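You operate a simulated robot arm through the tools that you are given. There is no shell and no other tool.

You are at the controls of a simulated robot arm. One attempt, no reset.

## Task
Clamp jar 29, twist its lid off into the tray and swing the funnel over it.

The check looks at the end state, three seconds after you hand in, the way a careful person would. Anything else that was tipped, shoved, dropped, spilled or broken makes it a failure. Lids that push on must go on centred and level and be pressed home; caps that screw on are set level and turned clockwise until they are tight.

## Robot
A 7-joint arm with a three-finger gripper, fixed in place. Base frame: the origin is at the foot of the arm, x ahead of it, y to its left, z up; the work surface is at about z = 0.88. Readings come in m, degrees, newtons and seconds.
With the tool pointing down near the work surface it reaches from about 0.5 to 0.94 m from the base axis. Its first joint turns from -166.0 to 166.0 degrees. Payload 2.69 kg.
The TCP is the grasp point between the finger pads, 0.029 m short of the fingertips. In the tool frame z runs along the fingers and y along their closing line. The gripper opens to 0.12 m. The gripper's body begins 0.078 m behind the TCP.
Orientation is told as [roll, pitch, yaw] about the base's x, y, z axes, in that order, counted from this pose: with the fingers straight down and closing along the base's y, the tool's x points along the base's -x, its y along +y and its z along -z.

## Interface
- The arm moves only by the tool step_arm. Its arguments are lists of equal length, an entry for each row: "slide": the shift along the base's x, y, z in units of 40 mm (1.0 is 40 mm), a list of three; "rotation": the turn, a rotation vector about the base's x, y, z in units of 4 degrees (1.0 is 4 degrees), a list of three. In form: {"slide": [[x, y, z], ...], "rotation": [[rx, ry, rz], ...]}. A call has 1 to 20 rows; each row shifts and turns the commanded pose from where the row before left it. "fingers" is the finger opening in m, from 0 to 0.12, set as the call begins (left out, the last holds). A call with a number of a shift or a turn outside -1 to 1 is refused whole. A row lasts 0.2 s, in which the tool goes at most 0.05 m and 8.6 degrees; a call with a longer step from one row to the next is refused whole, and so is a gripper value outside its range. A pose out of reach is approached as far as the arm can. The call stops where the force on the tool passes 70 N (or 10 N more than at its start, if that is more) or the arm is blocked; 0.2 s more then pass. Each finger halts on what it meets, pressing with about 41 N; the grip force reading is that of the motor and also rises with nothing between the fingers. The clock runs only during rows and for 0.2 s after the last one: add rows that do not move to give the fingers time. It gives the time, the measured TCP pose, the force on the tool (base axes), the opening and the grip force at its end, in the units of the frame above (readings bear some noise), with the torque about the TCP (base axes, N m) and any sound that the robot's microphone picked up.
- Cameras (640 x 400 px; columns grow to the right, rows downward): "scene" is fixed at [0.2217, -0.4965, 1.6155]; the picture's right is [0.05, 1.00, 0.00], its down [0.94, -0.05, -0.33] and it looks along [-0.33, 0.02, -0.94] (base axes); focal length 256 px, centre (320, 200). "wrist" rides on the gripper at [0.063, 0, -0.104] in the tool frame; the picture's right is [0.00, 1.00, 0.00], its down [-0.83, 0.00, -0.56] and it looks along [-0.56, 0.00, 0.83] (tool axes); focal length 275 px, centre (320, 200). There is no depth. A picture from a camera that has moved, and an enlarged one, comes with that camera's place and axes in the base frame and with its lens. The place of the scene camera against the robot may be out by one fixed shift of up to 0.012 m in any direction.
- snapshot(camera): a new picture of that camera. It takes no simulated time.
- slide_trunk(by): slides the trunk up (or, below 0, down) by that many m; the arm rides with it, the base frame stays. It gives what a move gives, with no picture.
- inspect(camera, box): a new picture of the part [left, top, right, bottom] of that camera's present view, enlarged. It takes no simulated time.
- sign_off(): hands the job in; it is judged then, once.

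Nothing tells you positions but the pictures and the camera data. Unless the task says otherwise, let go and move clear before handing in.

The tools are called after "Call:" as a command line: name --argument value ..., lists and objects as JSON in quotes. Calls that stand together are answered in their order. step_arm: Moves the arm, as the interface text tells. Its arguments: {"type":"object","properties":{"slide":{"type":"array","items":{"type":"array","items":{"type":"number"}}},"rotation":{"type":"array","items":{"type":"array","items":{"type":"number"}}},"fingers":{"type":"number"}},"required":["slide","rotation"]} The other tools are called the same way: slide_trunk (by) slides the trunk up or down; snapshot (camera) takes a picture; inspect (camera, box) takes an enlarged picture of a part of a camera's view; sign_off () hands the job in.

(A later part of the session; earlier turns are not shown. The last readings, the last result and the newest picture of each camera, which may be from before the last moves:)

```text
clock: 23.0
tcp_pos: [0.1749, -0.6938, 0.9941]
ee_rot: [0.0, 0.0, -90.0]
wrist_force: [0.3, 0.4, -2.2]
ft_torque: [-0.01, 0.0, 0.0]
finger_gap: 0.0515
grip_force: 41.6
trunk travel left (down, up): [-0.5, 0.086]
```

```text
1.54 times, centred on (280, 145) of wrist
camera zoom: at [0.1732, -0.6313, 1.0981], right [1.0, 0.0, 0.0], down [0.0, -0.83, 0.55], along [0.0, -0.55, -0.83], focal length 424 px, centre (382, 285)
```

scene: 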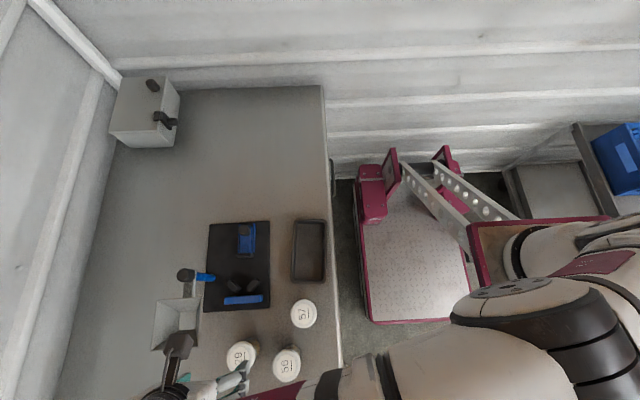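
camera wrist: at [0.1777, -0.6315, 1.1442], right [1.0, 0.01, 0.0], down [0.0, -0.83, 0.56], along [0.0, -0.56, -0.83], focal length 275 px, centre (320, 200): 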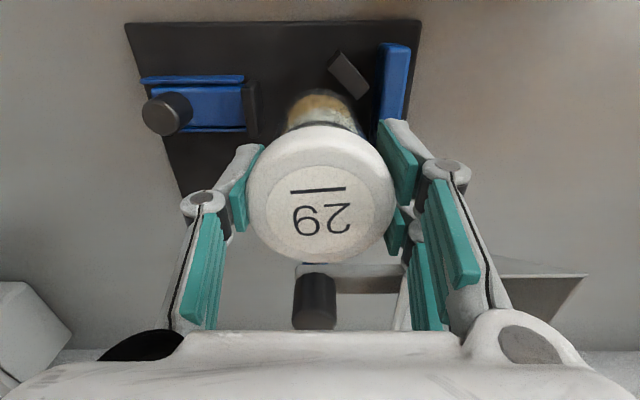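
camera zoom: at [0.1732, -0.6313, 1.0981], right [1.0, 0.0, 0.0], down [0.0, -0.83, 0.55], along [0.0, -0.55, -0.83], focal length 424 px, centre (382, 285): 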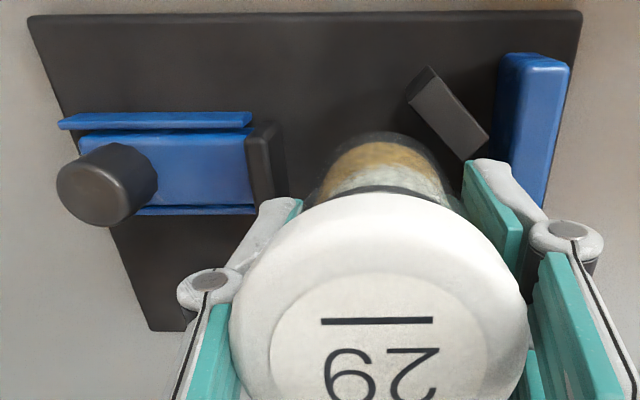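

The jar is free and held by its body. I take it back to its free spot on the bench to regrip it by the lid, because with this low grip the fingers would interfere with the clamp.

Call:
step_arm --slide '[[0, 0, 0.15], [0, 0, 0.25], [0.1, 0, 0.25], [0.25, 0.02, 0.15], [0.4, 0.03, 0], [0.45, 0.04, 0], [0.45, 0.04, 0], [0.45, 0.04, 0], [0.45, 0.04, 0], [0.45, 0.04, 0], [0.45, 0.04, 0], [0.45, 0.03, 0], [0.3, 0, 0], [0.15, 0, 0]]' --rotation '[[0, 0, 0], [0, 0, 0], [0, 0, 0], [0, 0, 0], [0, 0, 0], [0, 0, 0], [0, 0, 0], [0, 0, 0], [0, 0, 0], [0, 0, 0], [0, 0, 0], [0, 0, 0], [0, 0, 0], [0, 0, 0]]'

Call:
snapshot --camera "wrist"

```text
clock: 26.0
tcp_pos: [0.3483, -0.6813, 1.0275]
ee_rot: [0.1, 0.0, -90.0]
wrist_force: [0.0, 0.1, -2.0]
ft_torque: [-0.02, 0.03, 0.01]
finger_gap: 0.0515
grip_force: 40.9
trunk travel left (down, up): [-0.5, 0.086]
```

```text
taken
camera wrist: at [0.3474, -0.6187, 1.1307], right [1.0, 0.01, 0.0], down [0.0, -0.83, 0.56], along [0.0, -0.56, -0.83], focal length 275 px, centre (320, 200)
```

wrist: 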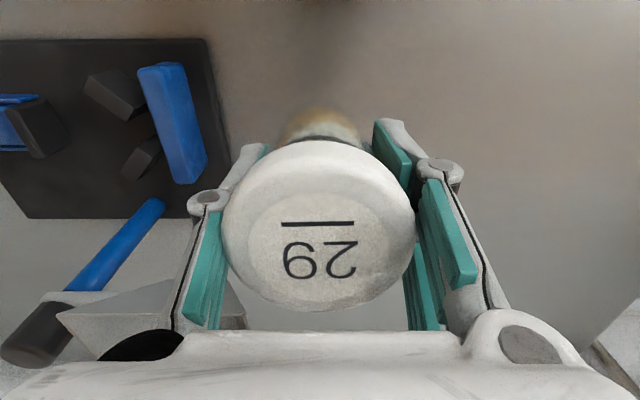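

Over the free bench spot again. I lower to just above the surface, then feel for contact in small steps.

Call:
step_arm --slide '[[0, 0, -0.15], [0, 0, -0.25], [0, 0, -0.3], [0, 0, -0.35], [0, 0, -0.35], [0, 0, -0.3], [0, 0, -0.2], [0, 0, -0.1]]' --rotation '[[0, 0, 0], [0, 0, 0], [0, 0, 0], [0, 0, 0], [0, 0, 0], [0, 0, 0], [0, 0, 0], [0, 0, 0]]'

Call:
step_arm --slide '[[0, 0, -0.08], [0, 0, 0]]' --rotation '[[0, 0, 0], [0, 0, 0]]'

Call:
step_arm --slide '[[0, 0, -0.08], [0, 0, 0]]' --rotation '[[0, 0, 0], [0, 0, 0]]'

```text
clock: 27.8
tcp_pos: [0.3487, -0.6811, 0.9472]
ee_rot: [0.1, 0.0, -90.0]
wrist_force: [-0.3, 0.1, -1.9]
ft_torque: [-0.01, -0.01, 0.02]
finger_gap: 0.0512
grip_force: 40.8
trunk travel left (down, up): [-0.5, 0.086]
```

```text
clock: 28.4
tcp_pos: [0.3486, -0.6817, 0.9433]
ee_rot: [0.0, 0.0, -90.0]
wrist_force: [-0.6, -0.4, -1.8]
ft_torque: [0.01, 0.03, -0.03]
finger_gap: 0.0514
grip_force: 41.1
trunk travel left (down, up): [-0.5, 0.086]
```

```text
clock: 29.0
tcp_pos: [0.3486, -0.6809, 0.9404]
ee_rot: [0.0, 0.0, -90.0]
wrist_force: [1.6, 0.3, -3.2]
ft_torque: [-0.01, 0.03, -0.06]
finger_gap: 0.0512
grip_force: 41.2
trunk travel left (down, up): [-0.5, 0.086]
```

Call:
step_arm --slide '[[0, 0, -0.06], [0, 0, 0]]' --rotation '[[0, 0, 0], [0, 0, 0]]'

Call:
step_arm --slide '[[0, 0, -0.06], [0, 0, 0]]' --rotation '[[0, 0, 0], [0, 0, 0]]'

Call:
step_arm --slide '[[0, 0, -0.06], [0, 0, 0]]' --rotation '[[0, 0, 0], [0, 0, 0]]'

```text
clock: 29.6
tcp_pos: [0.3476, -0.681, 0.9384]
ee_rot: [0.0, 0.0, -90.0]
wrist_force: [-0.1, 0.3, -2.0]
ft_torque: [0.0, 0.0, 0.01]
finger_gap: 0.0511
grip_force: 41.1
trunk travel left (down, up): [-0.5, 0.086]
```

```text
clock: 30.2
tcp_pos: [0.3478, -0.6822, 0.9352]
ee_rot: [0.1, 0.0, -90.0]
wrist_force: [-0.7, 0.2, -1.3]
ft_torque: [-0.02, -0.01, -0.02]
finger_gap: 0.0513
grip_force: 41.4
trunk travel left (down, up): [-0.5, 0.086]
```

```text
clock: 30.8
tcp_pos: [0.3491, -0.682, 0.9336]
ee_rot: [0.0, 0.0, -89.9]
wrist_force: [-0.4, 0.2, -2.1]
ft_torque: [0.03, 0.03, 0.02]
finger_gap: 0.0514
grip_force: 41.3
trunk travel left (down, up): [-0.5, 0.086]
```

Call:
step_arm --slide '[[0, 0, -0.05], [0, 0, 0]]' --rotation '[[0, 0, 0], [0, 0, 0]]'

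Call:
step_arm --slide '[[0, 0, -0.05], [0, 0, 0]]' --rotation '[[0, 0, 0], [0, 0, 0]]'

Call:
step_arm --slide '[[0, 0, -0.05], [0, 0, 0]]' --rotation '[[0, 0, 0], [0, 0, 0]]'

Call:
step_arm --slide '[[0, 0, -0.05], [0, 0, 0]]' --rotation '[[0, 0, 0], [0, 0, 0]]'

```text
clock: 31.4
tcp_pos: [0.3485, -0.6822, 0.9334]
ee_rot: [0.0, -0.2, -90.0]
wrist_force: [-0.2, 3.8, 16.0]
ft_torque: [0.64, 0.01, -0.01]
finger_gap: 0.0514
grip_force: 40.7
trunk travel left (down, up): [-0.5, 0.086]
```

```text
clock: 32.0
tcp_pos: [0.3491, -0.683, 0.9312]
ee_rot: [0.1, -0.3, -90.0]
wrist_force: [1.5, 0.0, 26.8]
ft_torque: [0.68, -0.1, -0.04]
finger_gap: 0.0515
grip_force: 40.8
trunk travel left (down, up): [-0.5, 0.086]
```

```text
clock: 32.6
tcp_pos: [0.3477, -0.6834, 0.9301]
ee_rot: [0.2, -0.3, -90.1]
wrist_force: [2.7, -8.9, 28.3]
ft_torque: [0.26, -0.26, -0.09]
finger_gap: 0.0514
grip_force: 41.0
trunk travel left (down, up): [-0.5, 0.086]
```

```text
clock: 33.2
tcp_pos: [0.3481, -0.683, 0.9286]
ee_rot: [0.1, -0.2, -90.0]
wrist_force: [2.3, -10.0, 30.0]
ft_torque: [0.3, -0.29, -0.12]
finger_gap: 0.0515
grip_force: 41.6
trunk travel left (down, up): [-0.5, 0.086]
```

Contact came at TCP z ≈ 0.933 and the jar stands on the bench. I relieve the pressure, open the fingers and look.

Call:
step_arm --slide '[[0, 0.03, 0.06], [0, 0, 0]]' --rotation '[[0, 0, 0], [0, 0, 0]]'

Call:
step_arm --slide '[[0, 0, 0], [0, 0, 0]]' --rotation '[[0, 0, 0], [0, 0, 0]]' --fingers 0.085

Call:
snapshot --camera "wrist"

```text
clock: 33.8
tcp_pos: [0.3479, -0.6815, 0.9265]
ee_rot: [0.1, 0.0, -90.0]
wrist_force: [0.5, -6.7, 14.7]
ft_torque: [-0.13, -0.45, -0.15]
finger_gap: 0.0517
grip_force: 40.6
trunk travel left (down, up): [-0.5, 0.086]
```

```text
clock: 34.4
tcp_pos: [0.3476, -0.6813, 0.9275]
ee_rot: [0.0, 0.1, -90.0]
wrist_force: [-0.6, 0.1, -1.4]
ft_torque: [0.02, 0.02, 0.0]
finger_gap: 0.0849
grip_force: 0.0
trunk travel left (down, up): [-0.5, 0.086]
```

```text
taken
camera wrist: at [0.3471, -0.6172, 1.0308], right [1.0, 0.0, 0.0], down [0.0, -0.83, 0.55], along [0.0, -0.55, -0.83], focal length 275 px, centre (320, 200)
```

wrist: 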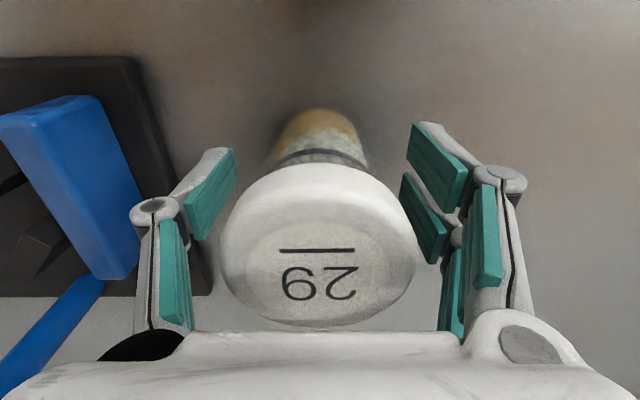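

The jar stands upright. I raise to the lid-grip height that held well before and close on the lid.

Call:
step_arm --slide '[[0, 0, 0.4], [0, 0, 0.4], [0, 0, 0]]' --rotation '[[0, 0, 0], [0, 0, 0], [0, 0, 0]]'

Call:
inspect --camera "wrist" --box '[220, 80, 420, 280]'

Call:
step_arm --slide '[[0, 0, 0], [0, 0, 0], [0, 0, 0], [0, 0, 0]]' --rotation '[[0, 0, 0], [0, 0, 0], [0, 0, 0], [0, 0, 0]]' --fingers 0.03

Call:
inspect --camera "wrist" --box '[220, 80, 420, 280]'

```text
clock: 35.2
tcp_pos: [0.3474, -0.6807, 0.9605]
ee_rot: [0.0, 0.0, -89.9]
wrist_force: [-0.1, -0.7, 0.4]
ft_torque: [-0.01, 0.0, 0.02]
finger_gap: 0.085
grip_force: 0.0
trunk travel left (down, up): [-0.5, 0.086]
```

```text
2.00 times, centred on (320, 180) of wrist
camera zoom: at [0.3469, -0.6175, 1.0642], right [1.0, 0.0, 0.0], down [0.0, -0.83, 0.56], along [0.0, -0.56, -0.83], focal length 551 px, centre (320, 240)
```

zoom: 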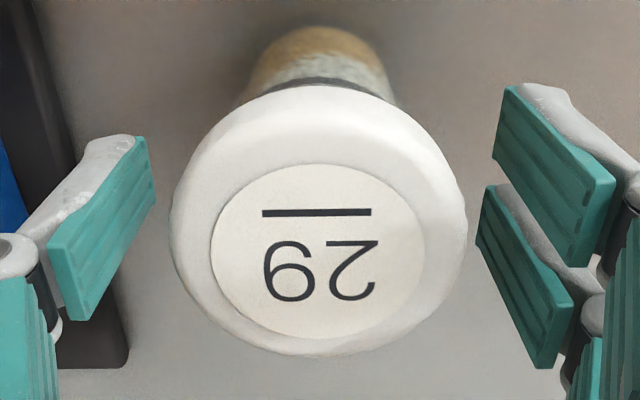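

```text
clock: 36.2
tcp_pos: [0.3479, -0.6805, 0.961]
ee_rot: [0.0, 0.2, -89.9]
wrist_force: [0.0, -0.5, 3.8]
ft_torque: [-0.02, -0.13, 0.01]
finger_gap: 0.0556
grip_force: 40.8
trunk travel left (down, up): [-0.5, 0.086]
```

```text
2.00 times, centred on (320, 180) of wrist
camera zoom: at [0.3469, -0.6176, 1.0645], right [1.0, 0.0, 0.0], down [0.0, -0.83, 0.56], along [0.0, -0.56, -0.83], focal length 551 px, centre (320, 240)
```

zoom: 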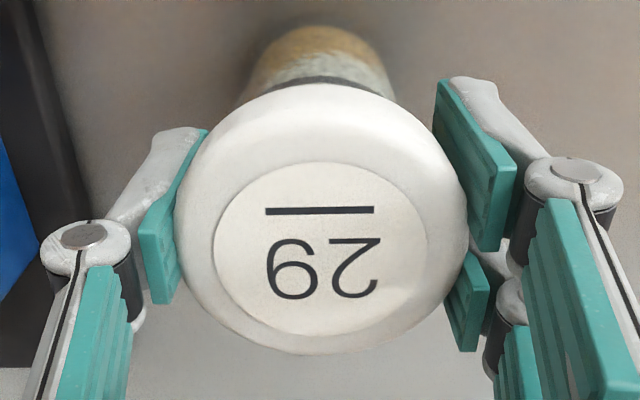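

Gripped on the lid at 55.6 mm again. I lift gently and carry the jar to above the clamp, this time aiming for x ≈ 0.168, midway between pad and V.

Call:
step_arm --slide '[[0, 0, 0.06], [0, 0, 0.1], [0, 0, 0.2], [0, 0, 0.25], [0, 0, 0.25], [0, 0, 0.25], [0, 0, 0.25], [0, 0, 0.25], [0, 0, 0.2], [0, 0, 0.15], [0, 0, 0]]' --rotation '[[0, 0, 0], [0, 0, 0], [0, 0, 0], [0, 0, 0], [0, 0, 0], [0, 0, 0], [0, 0, 0], [0, 0, 0], [0, 0, 0], [0, 0, 0], [0, 0, 0]]'

Call:
inspect --camera "wrist" --box '[220, 80, 420, 280]'

```text
clock: 38.6
tcp_pos: [0.3487, -0.6806, 1.0397]
ee_rot: [0.0, 0.0, -90.0]
wrist_force: [-1.1, 0.7, -2.8]
ft_torque: [-0.01, -0.01, 0.01]
finger_gap: 0.0555
grip_force: 40.7
trunk travel left (down, up): [-0.5, 0.086]
```

```text
2.00 times, centred on (320, 180) of wrist
camera zoom: at [0.3471, -0.6178, 1.1424], right [1.0, 0.0, 0.0], down [0.0, -0.83, 0.56], along [0.0, -0.56, -0.83], focal length 551 px, centre (320, 240)
```

zoom: 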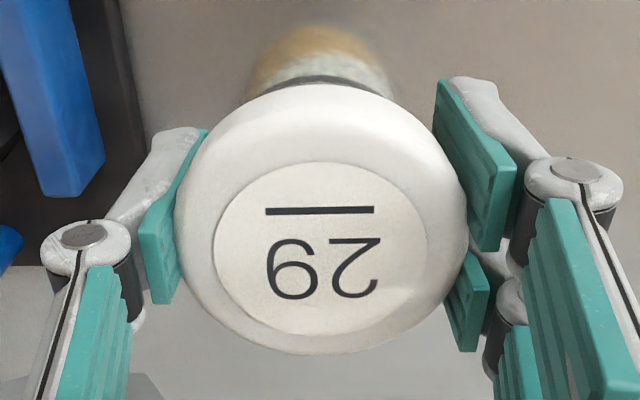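

Call:
step_arm --slide '[[-0.15, 0, 0], [-0.3, -0.02, 0], [-0.4, -0.035, 0], [-0.45, -0.04, 0], [-0.45, -0.04, 0], [-0.45, -0.04, 0], [-0.45, -0.04, 0], [-0.45, -0.04, 0], [-0.45, -0.04, 0], [-0.4, -0.035, 0], [-0.3, -0.02, 0], [-0.25, -0.005, 0], [0, 0, 0]]' --rotation '[[0, 0, 0], [0, 0, 0], [0, 0, 0], [0, 0, 0], [0, 0, 0], [0, 0, 0], [0, 0, 0], [0, 0, 0], [0, 0, 0], [0, 0, 0], [0, 0, 0], [0, 0, 0], [0, 0, 0]]'

Call:
inspect --camera "wrist" --box '[240, 40, 420, 160]'

Call:
inspect --camera "wrist" --box '[120, 15, 440, 275]'

```text
clock: 41.4
tcp_pos: [0.1697, -0.6954, 1.0391]
ee_rot: [0.0, 0.0, -89.9]
wrist_force: [-0.2, 0.1, -1.8]
ft_torque: [-0.02, 0.03, -0.02]
finger_gap: 0.0554
grip_force: 41.1
trunk travel left (down, up): [-0.5, 0.086]
```

```text
3.33 times, centred on (330, 100) of wrist
camera zoom: at [0.1672, -0.6316, 1.1419], right [1.0, 0.0, 0.0], down [0.0, -0.83, 0.56], along [0.0, -0.56, -0.83], focal length 918 px, centre (287, 533)
```

zoom: 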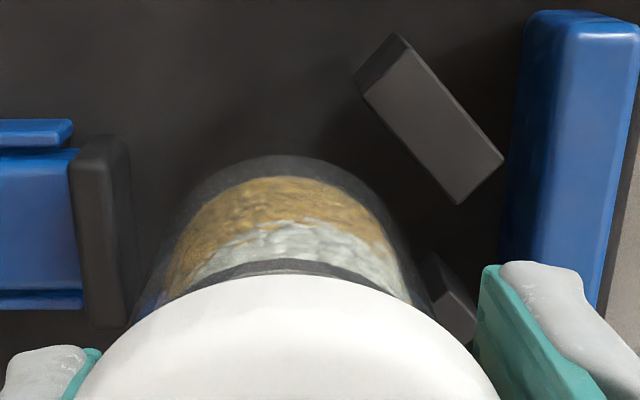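

```text
1.54 times, centred on (280, 145) of wrist
camera zoom: at [0.1672, -0.6316, 1.1419], right [1.0, 0.0, 0.0], down [0.0, -0.83, 0.56], along [0.0, -0.56, -0.83], focal length 424 px, centre (382, 285)
```

zoom: 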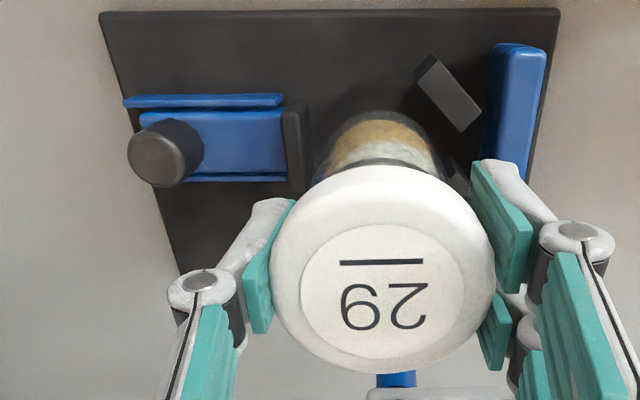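

Clearances look right: about 14 mm to the pad and about 9 mm to the V faces. I lower in stages and check the force for any touch.

Call:
step_arm --slide '[[0, 0, -0.1], [0, 0, -0.2], [0, 0, -0.2], [0, 0, -0.2], [0, 0, -0.1], [0, 0, 0]]' --rotation '[[0, 0, 0], [0, 0, 0], [0, 0, 0], [0, 0, 0], [0, 0, 0], [0, 0, 0]]'

Call:
step_arm --slide '[[0, 0, -0.1], [0, 0, -0.1], [0, 0, -0.1], [0, 0, 0]]' --rotation '[[0, 0, 0], [0, 0, 0], [0, 0, 0], [0, 0, 0]]'

Call:
inspect --camera "wrist" --box '[120, 15, 440, 275]'

```text
clock: 42.8
tcp_pos: [0.1695, -0.6945, 1.0059]
ee_rot: [0.1, 0.0, -90.0]
wrist_force: [-0.2, -0.3, -2.7]
ft_torque: [0.02, 0.03, -0.02]
finger_gap: 0.0555
grip_force: 40.7
trunk travel left (down, up): [-0.5, 0.086]
```

```text
clock: 43.8
tcp_pos: [0.1686, -0.6944, 0.9934]
ee_rot: [0.1, 0.1, -90.0]
wrist_force: [0.4, -0.5, -2.5]
ft_torque: [0.0, -0.03, 0.0]
finger_gap: 0.0558
grip_force: 41.6
trunk travel left (down, up): [-0.5, 0.086]
```

```text
1.54 times, centred on (280, 145) of wrist
camera zoom: at [0.1674, -0.6317, 1.0976], right [1.0, 0.0, 0.0], down [0.0, -0.83, 0.56], along [0.0, -0.56, -0.83], focal length 424 px, centre (382, 285)
```

zoom: 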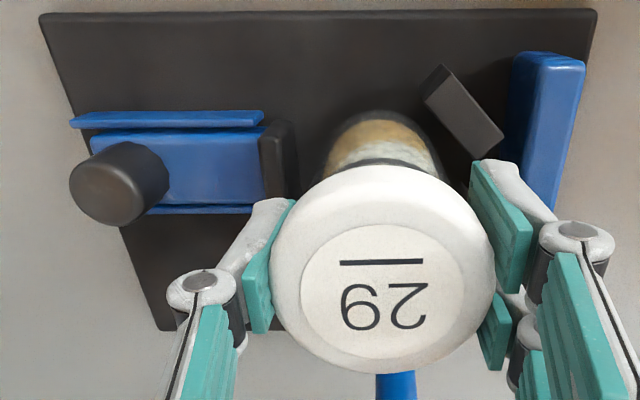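

The jar bottom is below the V-block tops with no contact. I continue down to the plate.

Call:
step_arm --slide '[[0, 0, -0.1], [0, 0, -0.1], [0, 0, -0.1], [0, 0, 0]]' --rotation '[[0, 0, 0], [0, 0, 0], [0, 0, 0], [0, 0, 0]]'

Call:
step_arm --slide '[[0, 0, -0.05], [0, 0, 0]]' --rotation '[[0, 0, 0], [0, 0, 0]]'

Call:
step_arm --slide '[[0, 0, -0.05], [0, 0, 0]]' --rotation '[[0, 0, 0], [0, 0, 0]]'

Call:
step_arm --slide '[[0, 0, -0.05], [0, 0, 0]]' --rotation '[[0, 0, 0], [0, 0, 0]]'

```text
clock: 44.8
tcp_pos: [0.1683, -0.6951, 0.982]
ee_rot: [0.1, 0.0, -90.1]
wrist_force: [0.6, 0.7, -3.5]
ft_torque: [-0.04, 0.0, -0.02]
finger_gap: 0.0557
grip_force: 41.3
trunk travel left (down, up): [-0.5, 0.086]
```

```text
clock: 45.4
tcp_pos: [0.1673, -0.6944, 0.9799]
ee_rot: [0.1, 0.0, -89.9]
wrist_force: [0.4, 0.1, -2.4]
ft_torque: [0.01, -0.01, 0.02]
finger_gap: 0.0556
grip_force: 40.7
trunk travel left (down, up): [-0.5, 0.086]
```

```text
clock: 46.0
tcp_pos: [0.1687, -0.6949, 0.9775]
ee_rot: [0.1, -0.1, -90.0]
wrist_force: [-0.4, -0.2, -2.3]
ft_torque: [0.04, 0.02, 0.0]
finger_gap: 0.0553
grip_force: 40.9
trunk travel left (down, up): [-0.5, 0.086]
```

```text
clock: 46.6
tcp_pos: [0.1689, -0.6952, 0.9772]
ee_rot: [0.0, 0.0, -90.1]
wrist_force: [0.6, -0.3, -2.9]
ft_torque: [0.01, 0.0, 0.0]
finger_gap: 0.0557
grip_force: 41.1
trunk travel left (down, up): [-0.5, 0.086]
```

Call:
step_arm --slide '[[0, 0, -0.05], [0, 0, 0]]' --rotation '[[0, 0, 0], [0, 0, 0]]'

Call:
step_arm --slide '[[0, 0, -0.04], [0, 0, 0]]' --rotation '[[0, 0, 0], [0, 0, 0]]'

Call:
step_arm --slide '[[0, 0, -0.03], [0, 0, 0]]' --rotation '[[0, 0, 0], [0, 0, 0]]'

```text
clock: 47.2
tcp_pos: [0.1683, -0.6941, 0.9737]
ee_rot: [0.0, 0.0, -90.1]
wrist_force: [-0.4, -1.0, -2.4]
ft_torque: [0.03, 0.02, 0.0]
finger_gap: 0.0554
grip_force: 40.9
trunk travel left (down, up): [-0.5, 0.086]
```

```text
clock: 47.8
tcp_pos: [0.1687, -0.6948, 0.975]
ee_rot: [0.0, 0.0, -90.0]
wrist_force: [0.3, 0.3, 1.2]
ft_torque: [-0.03, -0.08, 0.03]
finger_gap: 0.0555
grip_force: 40.8
trunk travel left (down, up): [-0.5, 0.086]
```

```text
clock: 48.4
tcp_pos: [0.1672, -0.6958, 0.9727]
ee_rot: [0.0, 0.0, -90.1]
wrist_force: [-0.5, 2.0, 12.1]
ft_torque: [0.12, -0.41, 0.03]
finger_gap: 0.0557
grip_force: 40.5
trunk travel left (down, up): [-0.5, 0.086]
```

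The jar stands on the plate: contact came at TCP z ≈ 0.973. I ease off the pressure and slide it a few millimetres toward the V before releasing.

Call:
step_arm --slide '[[0, 0, 0.03], [0, 0, 0]]' --rotation '[[0, 0, 0], [0, 0, 0]]'

Call:
step_arm --slide '[[0.05, 0, 0], [0.05, 0, 0], [0.05, 0, 0], [0, 0, 0]]' --rotation '[[0, 0, 0], [0, 0, 0], [0, 0, 0], [0, 0, 0]]'

Call:
step_arm --slide '[[0.04, 0, 0], [0, 0, 0]]' --rotation '[[0, 0, 0], [0, 0, 0]]'

```text
clock: 49.0
tcp_pos: [0.1686, -0.6955, 0.9732]
ee_rot: [0.1, -0.2, -90.0]
wrist_force: [1.6, -1.8, 10.4]
ft_torque: [-0.1, -0.39, -0.01]
finger_gap: 0.0557
grip_force: 41.1
trunk travel left (down, up): [-0.5, 0.086]
```

```text
clock: 50.0
tcp_pos: [0.174, -0.6948, 0.9722]
ee_rot: [0.0, -0.1, -89.9]
wrist_force: [-4.9, 0.5, 8.7]
ft_torque: [0.02, 0.11, 0.05]
finger_gap: 0.0558
grip_force: 41.1
trunk travel left (down, up): [-0.5, 0.086]
```

```text
clock: 50.6
tcp_pos: [0.1752, -0.6959, 0.9731]
ee_rot: [0.0, 0.0, -89.9]
wrist_force: [-3.5, 0.3, 8.4]
ft_torque: [0.03, 0.08, 0.01]
finger_gap: 0.0557
grip_force: 40.9
trunk travel left (down, up): [-0.5, 0.086]
```

Call:
step_arm --slide '[[0.04, 0, 0], [0, 0, 0]]' --rotation '[[0, 0, 0], [0, 0, 0]]'

Call:
step_arm --slide '[[0.03, 0, 0], [0, 0, 0]]' --rotation '[[0, 0, 0], [0, 0, 0]]'

Call:
step_arm --slide '[[0.03, 0, 0], [0, 0, 0]]' --rotation '[[0, 0, 0], [0, 0, 0]]'

```text
clock: 51.2
tcp_pos: [0.1771, -0.6951, 0.973]
ee_rot: [0.0, 0.0, -90.0]
wrist_force: [-4.1, 1.1, 5.8]
ft_torque: [-0.01, 0.07, 0.02]
finger_gap: 0.0559
grip_force: 41.3
trunk travel left (down, up): [-0.5, 0.086]
```

```text
clock: 51.8
tcp_pos: [0.179, -0.6953, 0.9724]
ee_rot: [0.0, -0.1, -90.1]
wrist_force: [-3.9, -0.1, 6.6]
ft_torque: [-0.02, 0.08, 0.01]
finger_gap: 0.0554
grip_force: 40.9
trunk travel left (down, up): [-0.5, 0.086]
```

```text
clock: 52.4
tcp_pos: [0.1785, -0.6941, 0.9736]
ee_rot: [0.0, -0.1, -90.1]
wrist_force: [-6.0, 1.1, 5.2]
ft_torque: [-0.05, 0.12, -0.05]
finger_gap: 0.0558
grip_force: 40.6
trunk travel left (down, up): [-0.5, 0.086]
```

Call:
step_arm --slide '[[0.03, 0, 0], [0, 0, 0]]' --rotation '[[0, 0, 0], [0, 0, 0]]'

Call:
step_arm --slide '[[0.02, 0, 0], [0, 0, 0]]' --rotation '[[0, 0, 0], [0, 0, 0]]'

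Call:
inspect --camera "wrist" --box '[120, 15, 440, 275]'

```text
clock: 53.0
tcp_pos: [0.1802, -0.6953, 0.974]
ee_rot: [-0.1, 0.0, -90.0]
wrist_force: [-12.2, 2.4, 5.7]
ft_torque: [0.0, 0.34, -0.07]
finger_gap: 0.0555
grip_force: 41.1
trunk travel left (down, up): [-0.5, 0.086]
```

```text
clock: 53.6
tcp_pos: [0.1797, -0.6942, 0.9738]
ee_rot: [-0.1, 0.0, -90.2]
wrist_force: [-16.9, 6.0, 6.1]
ft_torque: [0.11, 0.44, -0.01]
finger_gap: 0.0555
grip_force: 41.1
trunk travel left (down, up): [-0.5, 0.086]
```

```text
1.54 times, centred on (280, 145) of wrist
camera zoom: at [0.179, -0.6313, 1.0767], right [1.0, 0.0, 0.0], down [0.0, -0.83, 0.56], along [0.0, -0.56, -0.83], focal length 424 px, centre (382, 285)
```

zoom: 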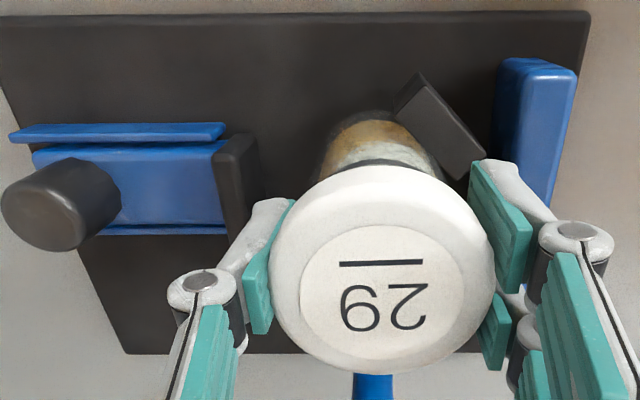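

The jar is seated in the V at (0.180, -0.695), with the contact force rising to 17 N. I back off slightly, release and rise straight up.

Call:
step_arm --slide '[[-0.03, 0, 0], [0, 0, 0]]' --rotation '[[0, 0, 0], [0, 0, 0]]'

Call:
step_arm --slide '[[0, 0, 0], [0, 0, 0], [0, 0, 0.1], [0, 0, 0.4], [0, 0, 0.8], [0, 0, 0.8], [0, 0, 0.8]]' --rotation '[[0, 0, 0], [0, 0, 0], [0, 0, 0], [0, 0, 0], [0, 0, 0], [0, 0, 0], [0, 0, 0]]' --fingers 0.08

Call:
snapshot --camera "wrist"

```text
clock: 54.2
tcp_pos: [0.1807, -0.6947, 0.9734]
ee_rot: [-0.1, -0.1, -90.0]
wrist_force: [-15.9, 6.6, 5.6]
ft_torque: [0.13, 0.41, -0.01]
finger_gap: 0.0555
grip_force: 40.9
trunk travel left (down, up): [-0.5, 0.086]
```

```text
clock: 55.8
tcp_pos: [0.1805, -0.6964, 1.0877]
ee_rot: [-0.1, 0.0, -90.0]
wrist_force: [0.7, 0.3, -0.1]
ft_torque: [0.03, -0.02, -0.01]
finger_gap: 0.08
grip_force: 0.0
trunk travel left (down, up): [-0.5, 0.086]
```

```text
taken
camera wrist: at [0.1799, -0.6324, 1.1923], right [1.0, 0.0, 0.0], down [0.0, -0.83, 0.56], along [0.0, -0.56, -0.83], focal length 275 px, centre (320, 200)
```

wrist: 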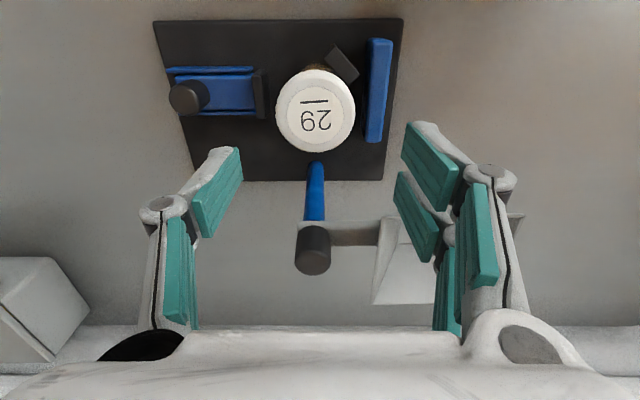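

The jar stands in the V. Next I move over the slider knob near (0.059, -0.695) and check alignment.

Call:
step_arm --slide '[[-0.6, 0.01, 0], [-0.8, 0.02, 0], [-0.8, 0.0, 0], [-0.6, 0, 0], [-0.24, 0, 0], [0, 0, 0]]' --rotation '[[0, 0, 0], [0, 0, 0], [0, 0, 0], [0, 0, 0], [0, 0, 0], [0, 0, 0]]' --fingers 0.06

Call:
snapshot --camera "wrist"

Call:
inspect --camera "wrist" --box '[240, 40, 440, 165]'

Call:
snapshot --camera "scene"

```text
clock: 57.2
tcp_pos: [0.0593, -0.6937, 1.0892]
ee_rot: [0.1, -0.1, -90.1]
wrist_force: [1.0, 0.9, 0.4]
ft_torque: [-0.01, 0.03, 0.0]
finger_gap: 0.0602
grip_force: 0.1
trunk travel left (down, up): [-0.5, 0.086]
```

```text
taken
camera wrist: at [0.0581, -0.6308, 1.1919], right [1.0, 0.0, 0.0], down [0.0, -0.83, 0.56], along [0.0, -0.56, -0.83], focal length 275 px, centre (320, 200)
```

wrist: 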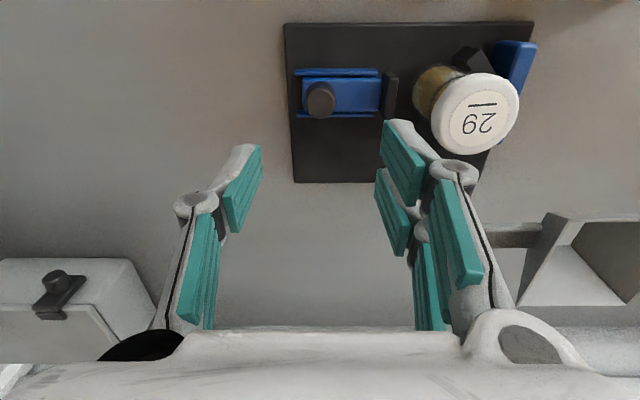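

```text
3.20 times, centred on (340, 102) of wrist
camera zoom: at [0.0581, -0.6308, 1.1919], right [1.0, 0.0, 0.0], down [0.0, -0.83, 0.56], along [0.0, -0.56, -0.83], focal length 881 px, centre (256, 512)
```

zoom: 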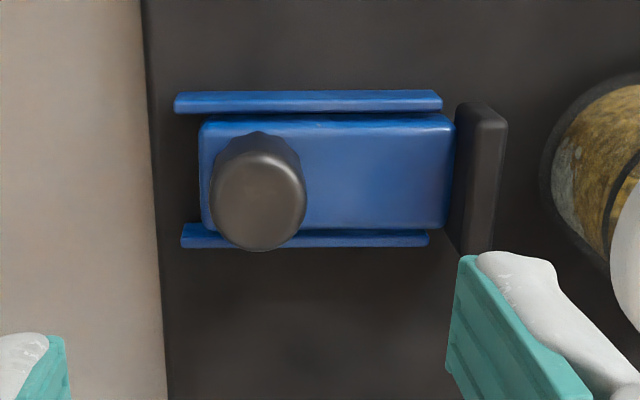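

```text
taken
```

scene: 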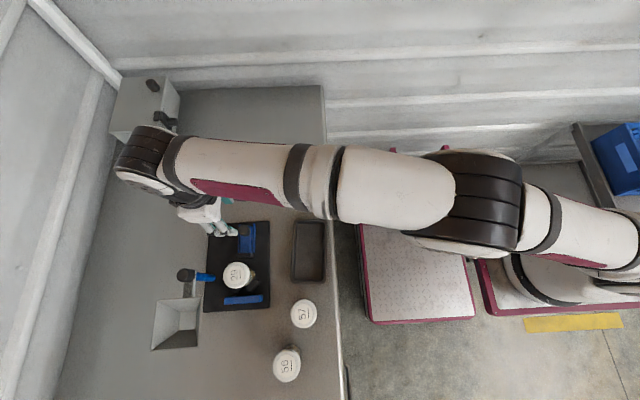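

The knob is centred in x, and I shift 2 mm in -y as I descend around it.

Call:
step_arm --slide '[[0, -0.05, -0.6], [0, 0, -0.8], [0, 0, -0.8], [0, 0, -0.6], [0, 0, -0.3], [0, 0, 0]]' --rotation '[[0, 0, 0], [0, 0, 0], [0, 0, 0], [0, 0, 0], [0, 0, 0], [0, 0, 0]]'

Call:
snapshot --camera "wrist"

```text
clock: 58.6
tcp_pos: [0.0588, -0.6958, 0.9657]
ee_rot: [0.0, 0.0, -90.0]
wrist_force: [0.0, -0.4, -0.2]
ft_torque: [-0.02, -0.01, -0.01]
finger_gap: 0.0597
grip_force: 0.0
trunk travel left (down, up): [-0.5, 0.086]
```

```text
taken
camera wrist: at [0.0581, -0.633, 1.0686], right [1.0, 0.0, 0.0], down [0.0, -0.83, 0.56], along [0.0, -0.56, -0.83], focal length 275 px, centre (320, 200)
```

wrist: 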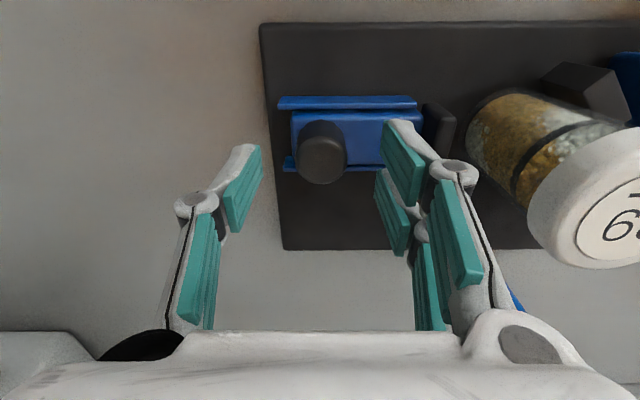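

Call:
step_arm --slide '[[0, 0, -0.25], [0, 0, -0.2], [0, 0, 0]]' --rotation '[[0, 0, 0], [0, 0, 0], [0, 0, 0]]'

Call:
step_arm --slide '[[0, 0, 0], [0, 0, 0], [0, 0, 0], [0, 0, 0]]' --rotation '[[0, 0, 0], [0, 0, 0], [0, 0, 0], [0, 0, 0]]' --fingers 0.01

Call:
snapshot --camera "wrist"

```text
clock: 59.4
tcp_pos: [0.0586, -0.6958, 0.9473]
ee_rot: [0.0, 0.0, -90.1]
wrist_force: [0.4, -0.2, 0.7]
ft_torque: [0.04, -0.01, 0.03]
finger_gap: 0.0598
grip_force: 0.1
trunk travel left (down, up): [-0.5, 0.086]
```

```text
clock: 60.4
tcp_pos: [0.0593, -0.696, 0.9464]
ee_rot: [0.1, 0.0, -90.0]
wrist_force: [-0.3, 0.5, 1.2]
ft_torque: [0.03, -0.05, -0.02]
finger_gap: 0.0265
grip_force: 41.2
trunk travel left (down, up): [-0.5, 0.086]
```

```text
taken
camera wrist: at [0.0583, -0.633, 1.0507], right [1.0, 0.0, 0.0], down [0.0, -0.83, 0.56], along [0.0, -0.56, -0.83], focal length 275 px, centre (320, 200)
```

wrist: 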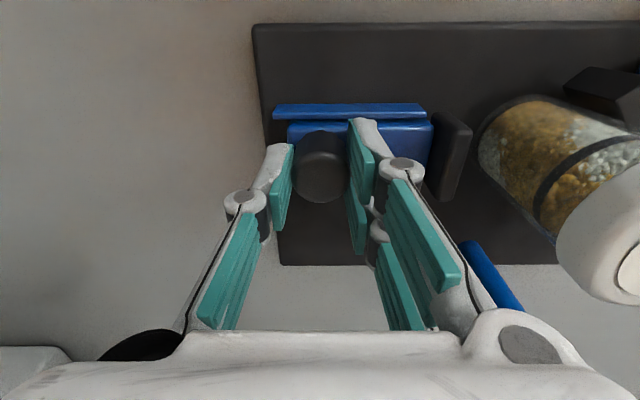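

The knob is gripped at 26.5 mm. I push the slider toward the jar; I expect about 26 mm of travel.

Call:
step_arm --slide '[[0.05, 0, 0], [0.1, 0, 0], [0.1, 0, 0], [0.1, 0, 0], [0, 0, 0]]' --rotation '[[0, 0, 0], [0, 0, 0], [0, 0, 0], [0, 0, 0], [0, 0, 0]]'

Call:
snapshot --camera "wrist"

```text
clock: 61.6
tcp_pos: [0.0751, -0.6958, 0.9467]
ee_rot: [0.0, 0.0, -90.0]
wrist_force: [7.0, -2.9, 2.1]
ft_torque: [0.09, -0.8, 0.06]
finger_gap: 0.0265
grip_force: 41.0
trunk travel left (down, up): [-0.5, 0.086]
```

```text
taken
camera wrist: at [0.0735, -0.6328, 1.0507], right [1.0, 0.01, 0.0], down [0.0, -0.83, 0.56], along [0.0, -0.56, -0.83], focal length 275 px, centre (320, 200)
```

wrist: 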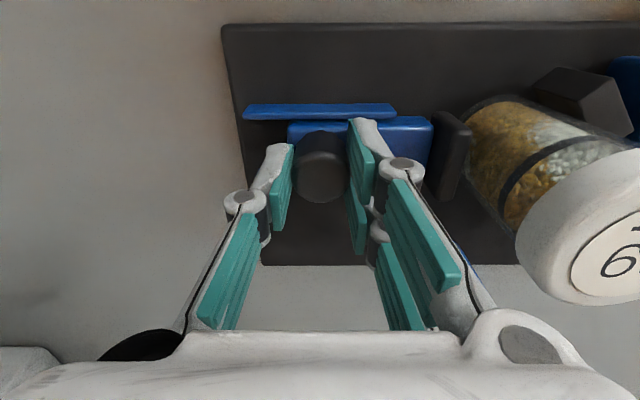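

The slider moves along with the gripper. I continue in smaller steps until the pad meets the jar.

Call:
step_arm --slide '[[0.05, 0, 0], [0.05, 0, 0], [0.05, 0, 0], [0, 0, 0]]' --rotation '[[0, 0, 0], [0, 0, 0], [0, 0, 0], [0, 0, 0]]'

Call:
step_arm --slide '[[0.04, 0, 0], [0, 0, 0]]' --rotation '[[0, 0, 0], [0, 0, 0]]'

Call:
step_arm --slide '[[0.04, 0, 0], [0, 0, 0]]' --rotation '[[0, 0, 0], [0, 0, 0]]'

Call:
step_arm --slide '[[0.03, 0, 0], [0, 0, 0]]' --rotation '[[0, 0, 0], [0, 0, 0]]'

Call:
snapshot --camera "wrist"

```text
clock: 62.6
tcp_pos: [0.0799, -0.6961, 0.9465]
ee_rot: [0.0, -0.1, -90.1]
wrist_force: [6.9, -3.1, 5.1]
ft_torque: [-0.07, -0.08, -0.01]
finger_gap: 0.0267
grip_force: 40.7
trunk travel left (down, up): [-0.5, 0.086]
```

```text
clock: 63.2
tcp_pos: [0.0822, -0.6968, 0.9468]
ee_rot: [0.0, -0.1, -90.0]
wrist_force: [6.3, -4.6, 6.8]
ft_torque: [-0.09, -0.16, 0.01]
finger_gap: 0.0267
grip_force: 41.1
trunk travel left (down, up): [-0.5, 0.086]
```

```text
clock: 63.8
tcp_pos: [0.0836, -0.6967, 0.9478]
ee_rot: [0.0, 0.0, -90.0]
wrist_force: [5.8, -4.2, 7.4]
ft_torque: [-0.15, -0.13, 0.0]
finger_gap: 0.0268
grip_force: 41.0
trunk travel left (down, up): [-0.5, 0.086]
```

```text
clock: 64.4
tcp_pos: [0.0823, -0.6963, 0.9472]
ee_rot: [-0.1, 0.0, -90.0]
wrist_force: [0.3, -6.4, 6.6]
ft_torque: [-0.15, -0.01, -0.04]
finger_gap: 0.0265
grip_force: 40.7
trunk travel left (down, up): [-0.5, 0.086]
```

```text
taken
camera wrist: at [0.0817, -0.6326, 1.0506], right [1.0, 0.0, 0.0], down [0.0, -0.83, 0.56], along [0.0, -0.56, -0.83], focal length 275 px, centre (320, 200)
```

wrist: 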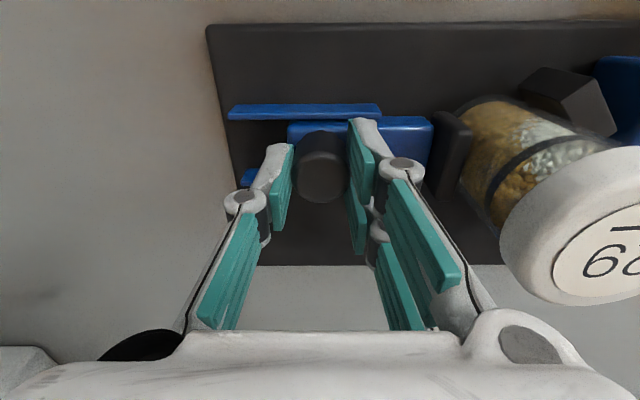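

Call:
step_arm --slide '[[0.03, 0, 0], [0, 0, 0]]' --rotation '[[0, 0, 0], [0, 0, 0]]'

Call:
step_arm --slide '[[0.03, 0, 0], [0, 0, 0]]' --rotation '[[0, 0, 0], [0, 0, 0]]'

Call:
step_arm --slide '[[0.03, 0, 0], [0, 0, 0]]' --rotation '[[0, 0, 0], [0, 0, 0]]'

Call:
step_arm --slide '[[0.03, 0, 0], [0, 0, 0]]' --rotation '[[0, 0, 0], [0, 0, 0]]'

```text
clock: 65.0
tcp_pos: [0.0833, -0.6963, 0.9481]
ee_rot: [-0.1, -0.1, -90.2]
wrist_force: [-7.0, -5.6, 6.5]
ft_torque: [-0.14, 0.18, -0.04]
finger_gap: 0.0266
grip_force: 40.7
trunk travel left (down, up): [-0.5, 0.086]
```

```text
clock: 65.6
tcp_pos: [0.0836, -0.6957, 0.9465]
ee_rot: [-0.2, 0.0, -90.1]
wrist_force: [-16.1, -5.5, 4.7]
ft_torque: [-0.32, 0.49, -0.02]
finger_gap: 0.0269
grip_force: 41.3
trunk travel left (down, up): [-0.5, 0.086]
```

```text
clock: 66.2
tcp_pos: [0.0846, -0.695, 0.9477]
ee_rot: [-0.1, 0.1, -90.1]
wrist_force: [-24.8, -5.1, 5.1]
ft_torque: [-0.12, 0.54, -0.16]
finger_gap: 0.0266
grip_force: 41.0
trunk travel left (down, up): [-0.5, 0.086]
```

```text
clock: 66.8
tcp_pos: [0.0861, -0.695, 0.9471]
ee_rot: [-0.2, 0.1, -90.1]
wrist_force: [-25.6, -1.4, 5.0]
ft_torque: [0.11, 0.58, -0.01]
finger_gap: 0.0267
grip_force: 41.2
trunk travel left (down, up): [-0.5, 0.086]
```

The pad is pressing the jar with about 25 N. I push on a little to clamp it firmly and listen for a latch.

Call:
step_arm --slide '[[0.04, 0, 0], [0, 0, 0]]' --rotation '[[0, 0, 0], [0, 0, 0]]'

Call:
step_arm --slide '[[0.04, 0, 0], [0, 0, 0]]' --rotation '[[0, 0, 0], [0, 0, 0]]'

Call:
step_arm --slide '[[0.04, 0, 0], [0, 0, 0]]' --rotation '[[0, 0, 0], [0, 0, 0]]'

Call:
snapshot --camera "wrist"

```text
clock: 67.4
tcp_pos: [0.0859, -0.6941, 0.9473]
ee_rot: [-0.3, 0.1, -90.1]
wrist_force: [-26.4, 0.7, 4.9]
ft_torque: [0.04, 0.65, -0.07]
finger_gap: 0.0266
grip_force: 40.5
trunk travel left (down, up): [-0.5, 0.086]
```

```text
clock: 68.0
tcp_pos: [0.0943, -0.6955, 0.9472]
ee_rot: [0.2, 0.0, -89.7]
wrist_force: [-9.7, 0.8, 5.7]
ft_torque: [0.76, 1.06, -0.03]
finger_gap: 0.0269
grip_force: 40.8
trunk travel left (down, up): [-0.5, 0.086]
```

```text
clock: 68.6
tcp_pos: [0.0958, -0.6963, 0.9456]
ee_rot: [0.1, 0.0, -90.0]
wrist_force: [-0.8, -0.6, 4.9]
ft_torque: [-0.01, -0.04, 0.17]
finger_gap: 0.0267
grip_force: 40.4
trunk travel left (down, up): [-0.5, 0.086]
```

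```text
taken
camera wrist: at [0.094, -0.6325, 1.0506], right [1.0, 0.01, 0.0], down [0.0, -0.83, 0.56], along [0.01, -0.56, -0.83], focal length 275 px, centre (320, 200)
```

wrist: 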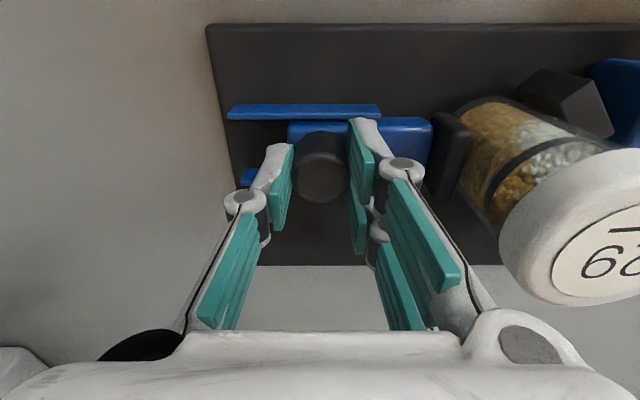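

The force dropped suddenly while the TCP jumped about 10 mm, yet the fixture looks unchanged relative to the gripper. I suspect the whole fixture plate slid on the bench, so I check with the scene camera.

Call:
inspect --camera "scene" --box '[140, 200, 340, 325]'

Call:
inspect --camera "wrist" --box '[200, 80, 640, 320]'

```text
3.20 times, centred on (240, 262) of scene
camera zoom: at [0.2217, -0.4965, 1.6155], right [0.05, 1.0, 0.0], down [0.94, -0.05, -0.33], along [-0.33, 0.02, -0.94], focal length 820 px, centre (576, 0)
```

zoom: 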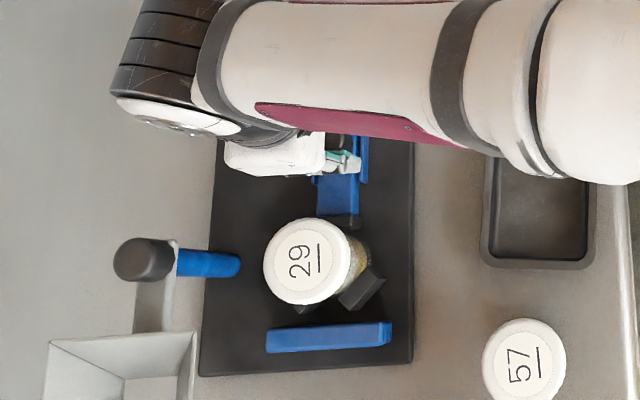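

```text
1.45 times, centred on (420, 200) of wrist
camera zoom: at [0.094, -0.6325, 1.0506], right [1.0, 0.01, 0.0], down [0.0, -0.83, 0.56], along [0.01, -0.56, -0.83], focal length 400 px, centre (174, 200)
```

zoom: 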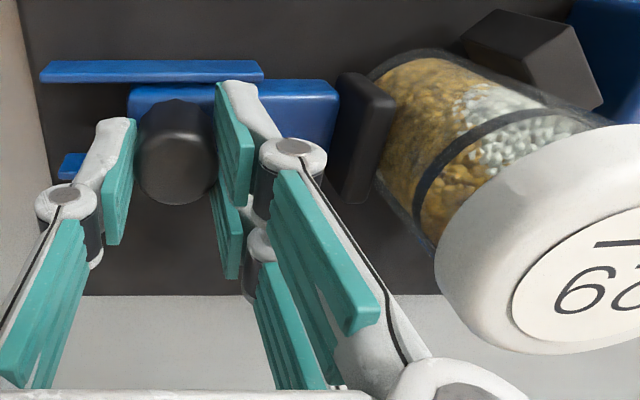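

Confirmed: the plate slid about 13 mm in +x when I pushed past roughly 26 N, so it is not fastened down. I will push it back later with the lid still on. First I release the knob and check whether the clamp holds.

Call:
step_arm --slide '[[0, 0, 0], [0, 0, 0], [0, 0, 0.1], [0, 0, 0.5], [0, 0, 0.8], [0, 0, 0.8], [0, 0, 0.8], [0, 0, 0.6], [0, 0, 0]]' --rotation '[[0, 0, 0], [0, 0, 0], [0, 0, 0], [0, 0, 0], [0, 0, 0], [0, 0, 0], [0, 0, 0], [0, 0, 0], [0, 0, 0]]' --fingers 0.05

Call:
snapshot --camera "wrist"

Call:
inspect --camera "wrist" --box '[220, 10, 500, 160]'

Call:
inspect --camera "scene" --box '[140, 200, 340, 325]'

```text
clock: 70.6
tcp_pos: [0.0934, -0.6963, 1.09]
ee_rot: [0.0, 0.1, -90.1]
wrist_force: [-0.2, 1.2, -0.2]
ft_torque: [-0.01, -0.03, 0.01]
finger_gap: 0.0501
grip_force: 0.1
trunk travel left (down, up): [-0.5, 0.086]
```

```text
taken
camera wrist: at [0.0922, -0.6322, 1.1941], right [1.0, 0.0, 0.0], down [0.0, -0.83, 0.56], along [0.0, -0.56, -0.83], focal length 275 px, centre (320, 200)
```

wrist: 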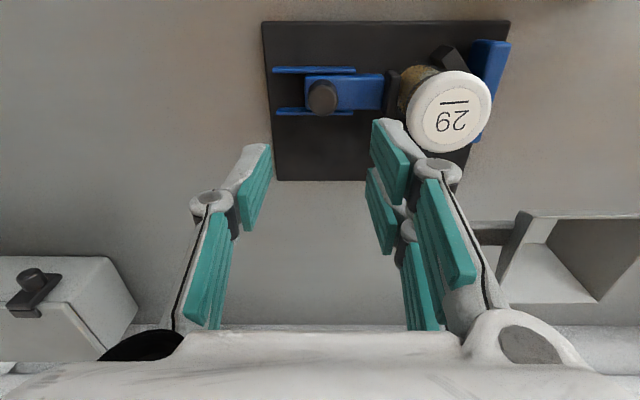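

```text
2.29 times, centred on (360, 85) of wrist
camera zoom: at [0.0922, -0.6322, 1.1941], right [1.0, 0.0, 0.0], down [0.0, -0.83, 0.56], along [0.0, -0.56, -0.83], focal length 629 px, centre (229, 463)
```

zoom: 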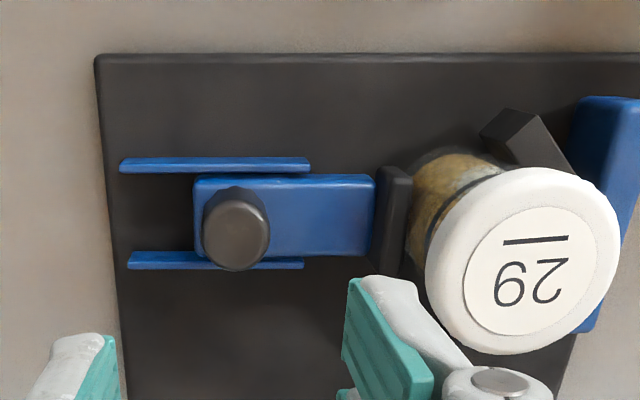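

```text
3.20 times, centred on (240, 262) of scene
camera zoom: at [0.2217, -0.4965, 1.6155], right [0.05, 1.0, 0.0], down [0.94, -0.05, -0.33], along [-0.33, 0.02, -0.94], focal length 820 px, centre (576, 0)
```

zoom: 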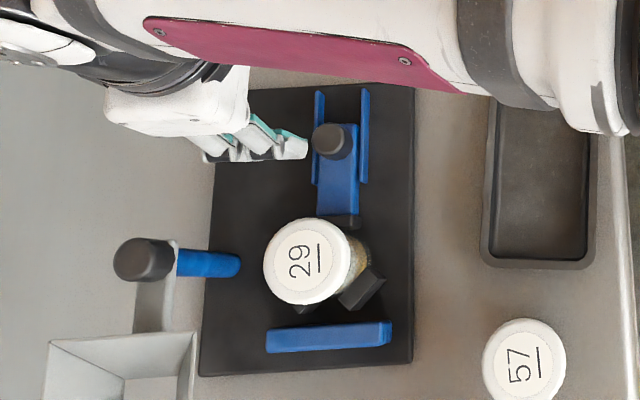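

The clamp holds and the pad rests against the jar. To undo the plate's 13 mm shift, I will press on the far (+x) side of the blue stop bar with closed fingers. I travel over there at a safe height first.

Call:
step_arm --slide '[[0.6, 0, 0.1], [0.9, 0, 0], [0.9, 0, 0], [0.9, 0, 0], [0.9, 0, 0], [0.8, -0.05, 0], [0.4, -0.05, 0], [0, 0, 0]]' --rotation '[[0, 0, 0], [0, 0, 0], [0, 0, 0], [0, 0, 0], [0, 0, 0], [0, 0, 0], [0, 0, 0], [0, 0, 0]]' --fingers 0.0

Call:
snapshot --camera "wrist"

Call:
inspect --camera "wrist" --box '[50, 0, 330, 160]'

```text
clock: 72.4
tcp_pos: [0.3093, -0.6995, 1.0941]
ee_rot: [0.0, 0.0, -90.1]
wrist_force: [-0.3, 0.0, 0.5]
ft_torque: [0.02, -0.01, -0.01]
finger_gap: 0.0002
grip_force: 28.6
trunk travel left (down, up): [-0.5, 0.086]
```

```text
taken
camera wrist: at [0.3085, -0.6361, 1.198], right [1.0, 0.0, 0.0], down [0.0, -0.83, 0.56], along [0.0, -0.56, -0.83], focal length 275 px, centre (320, 200)
```

wrist: 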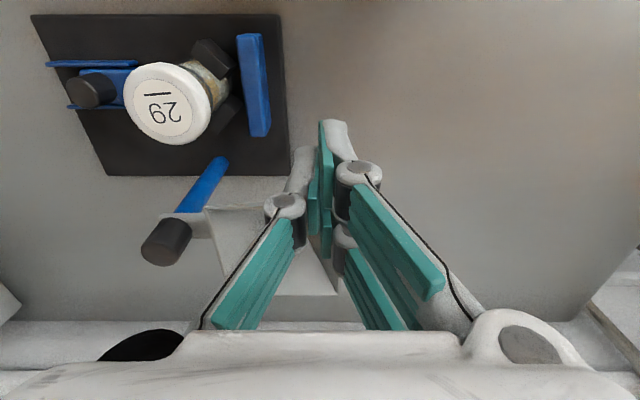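

```text
2.29 times, centred on (190, 80) of wrist
camera zoom: at [0.3085, -0.6361, 1.198], right [1.0, 0.0, 0.0], down [0.0, -0.83, 0.56], along [0.0, -0.56, -0.83], focal length 629 px, centre (617, 474)
```

zoom: 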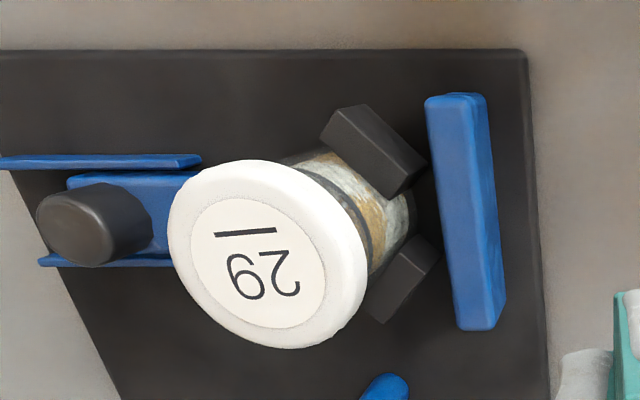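

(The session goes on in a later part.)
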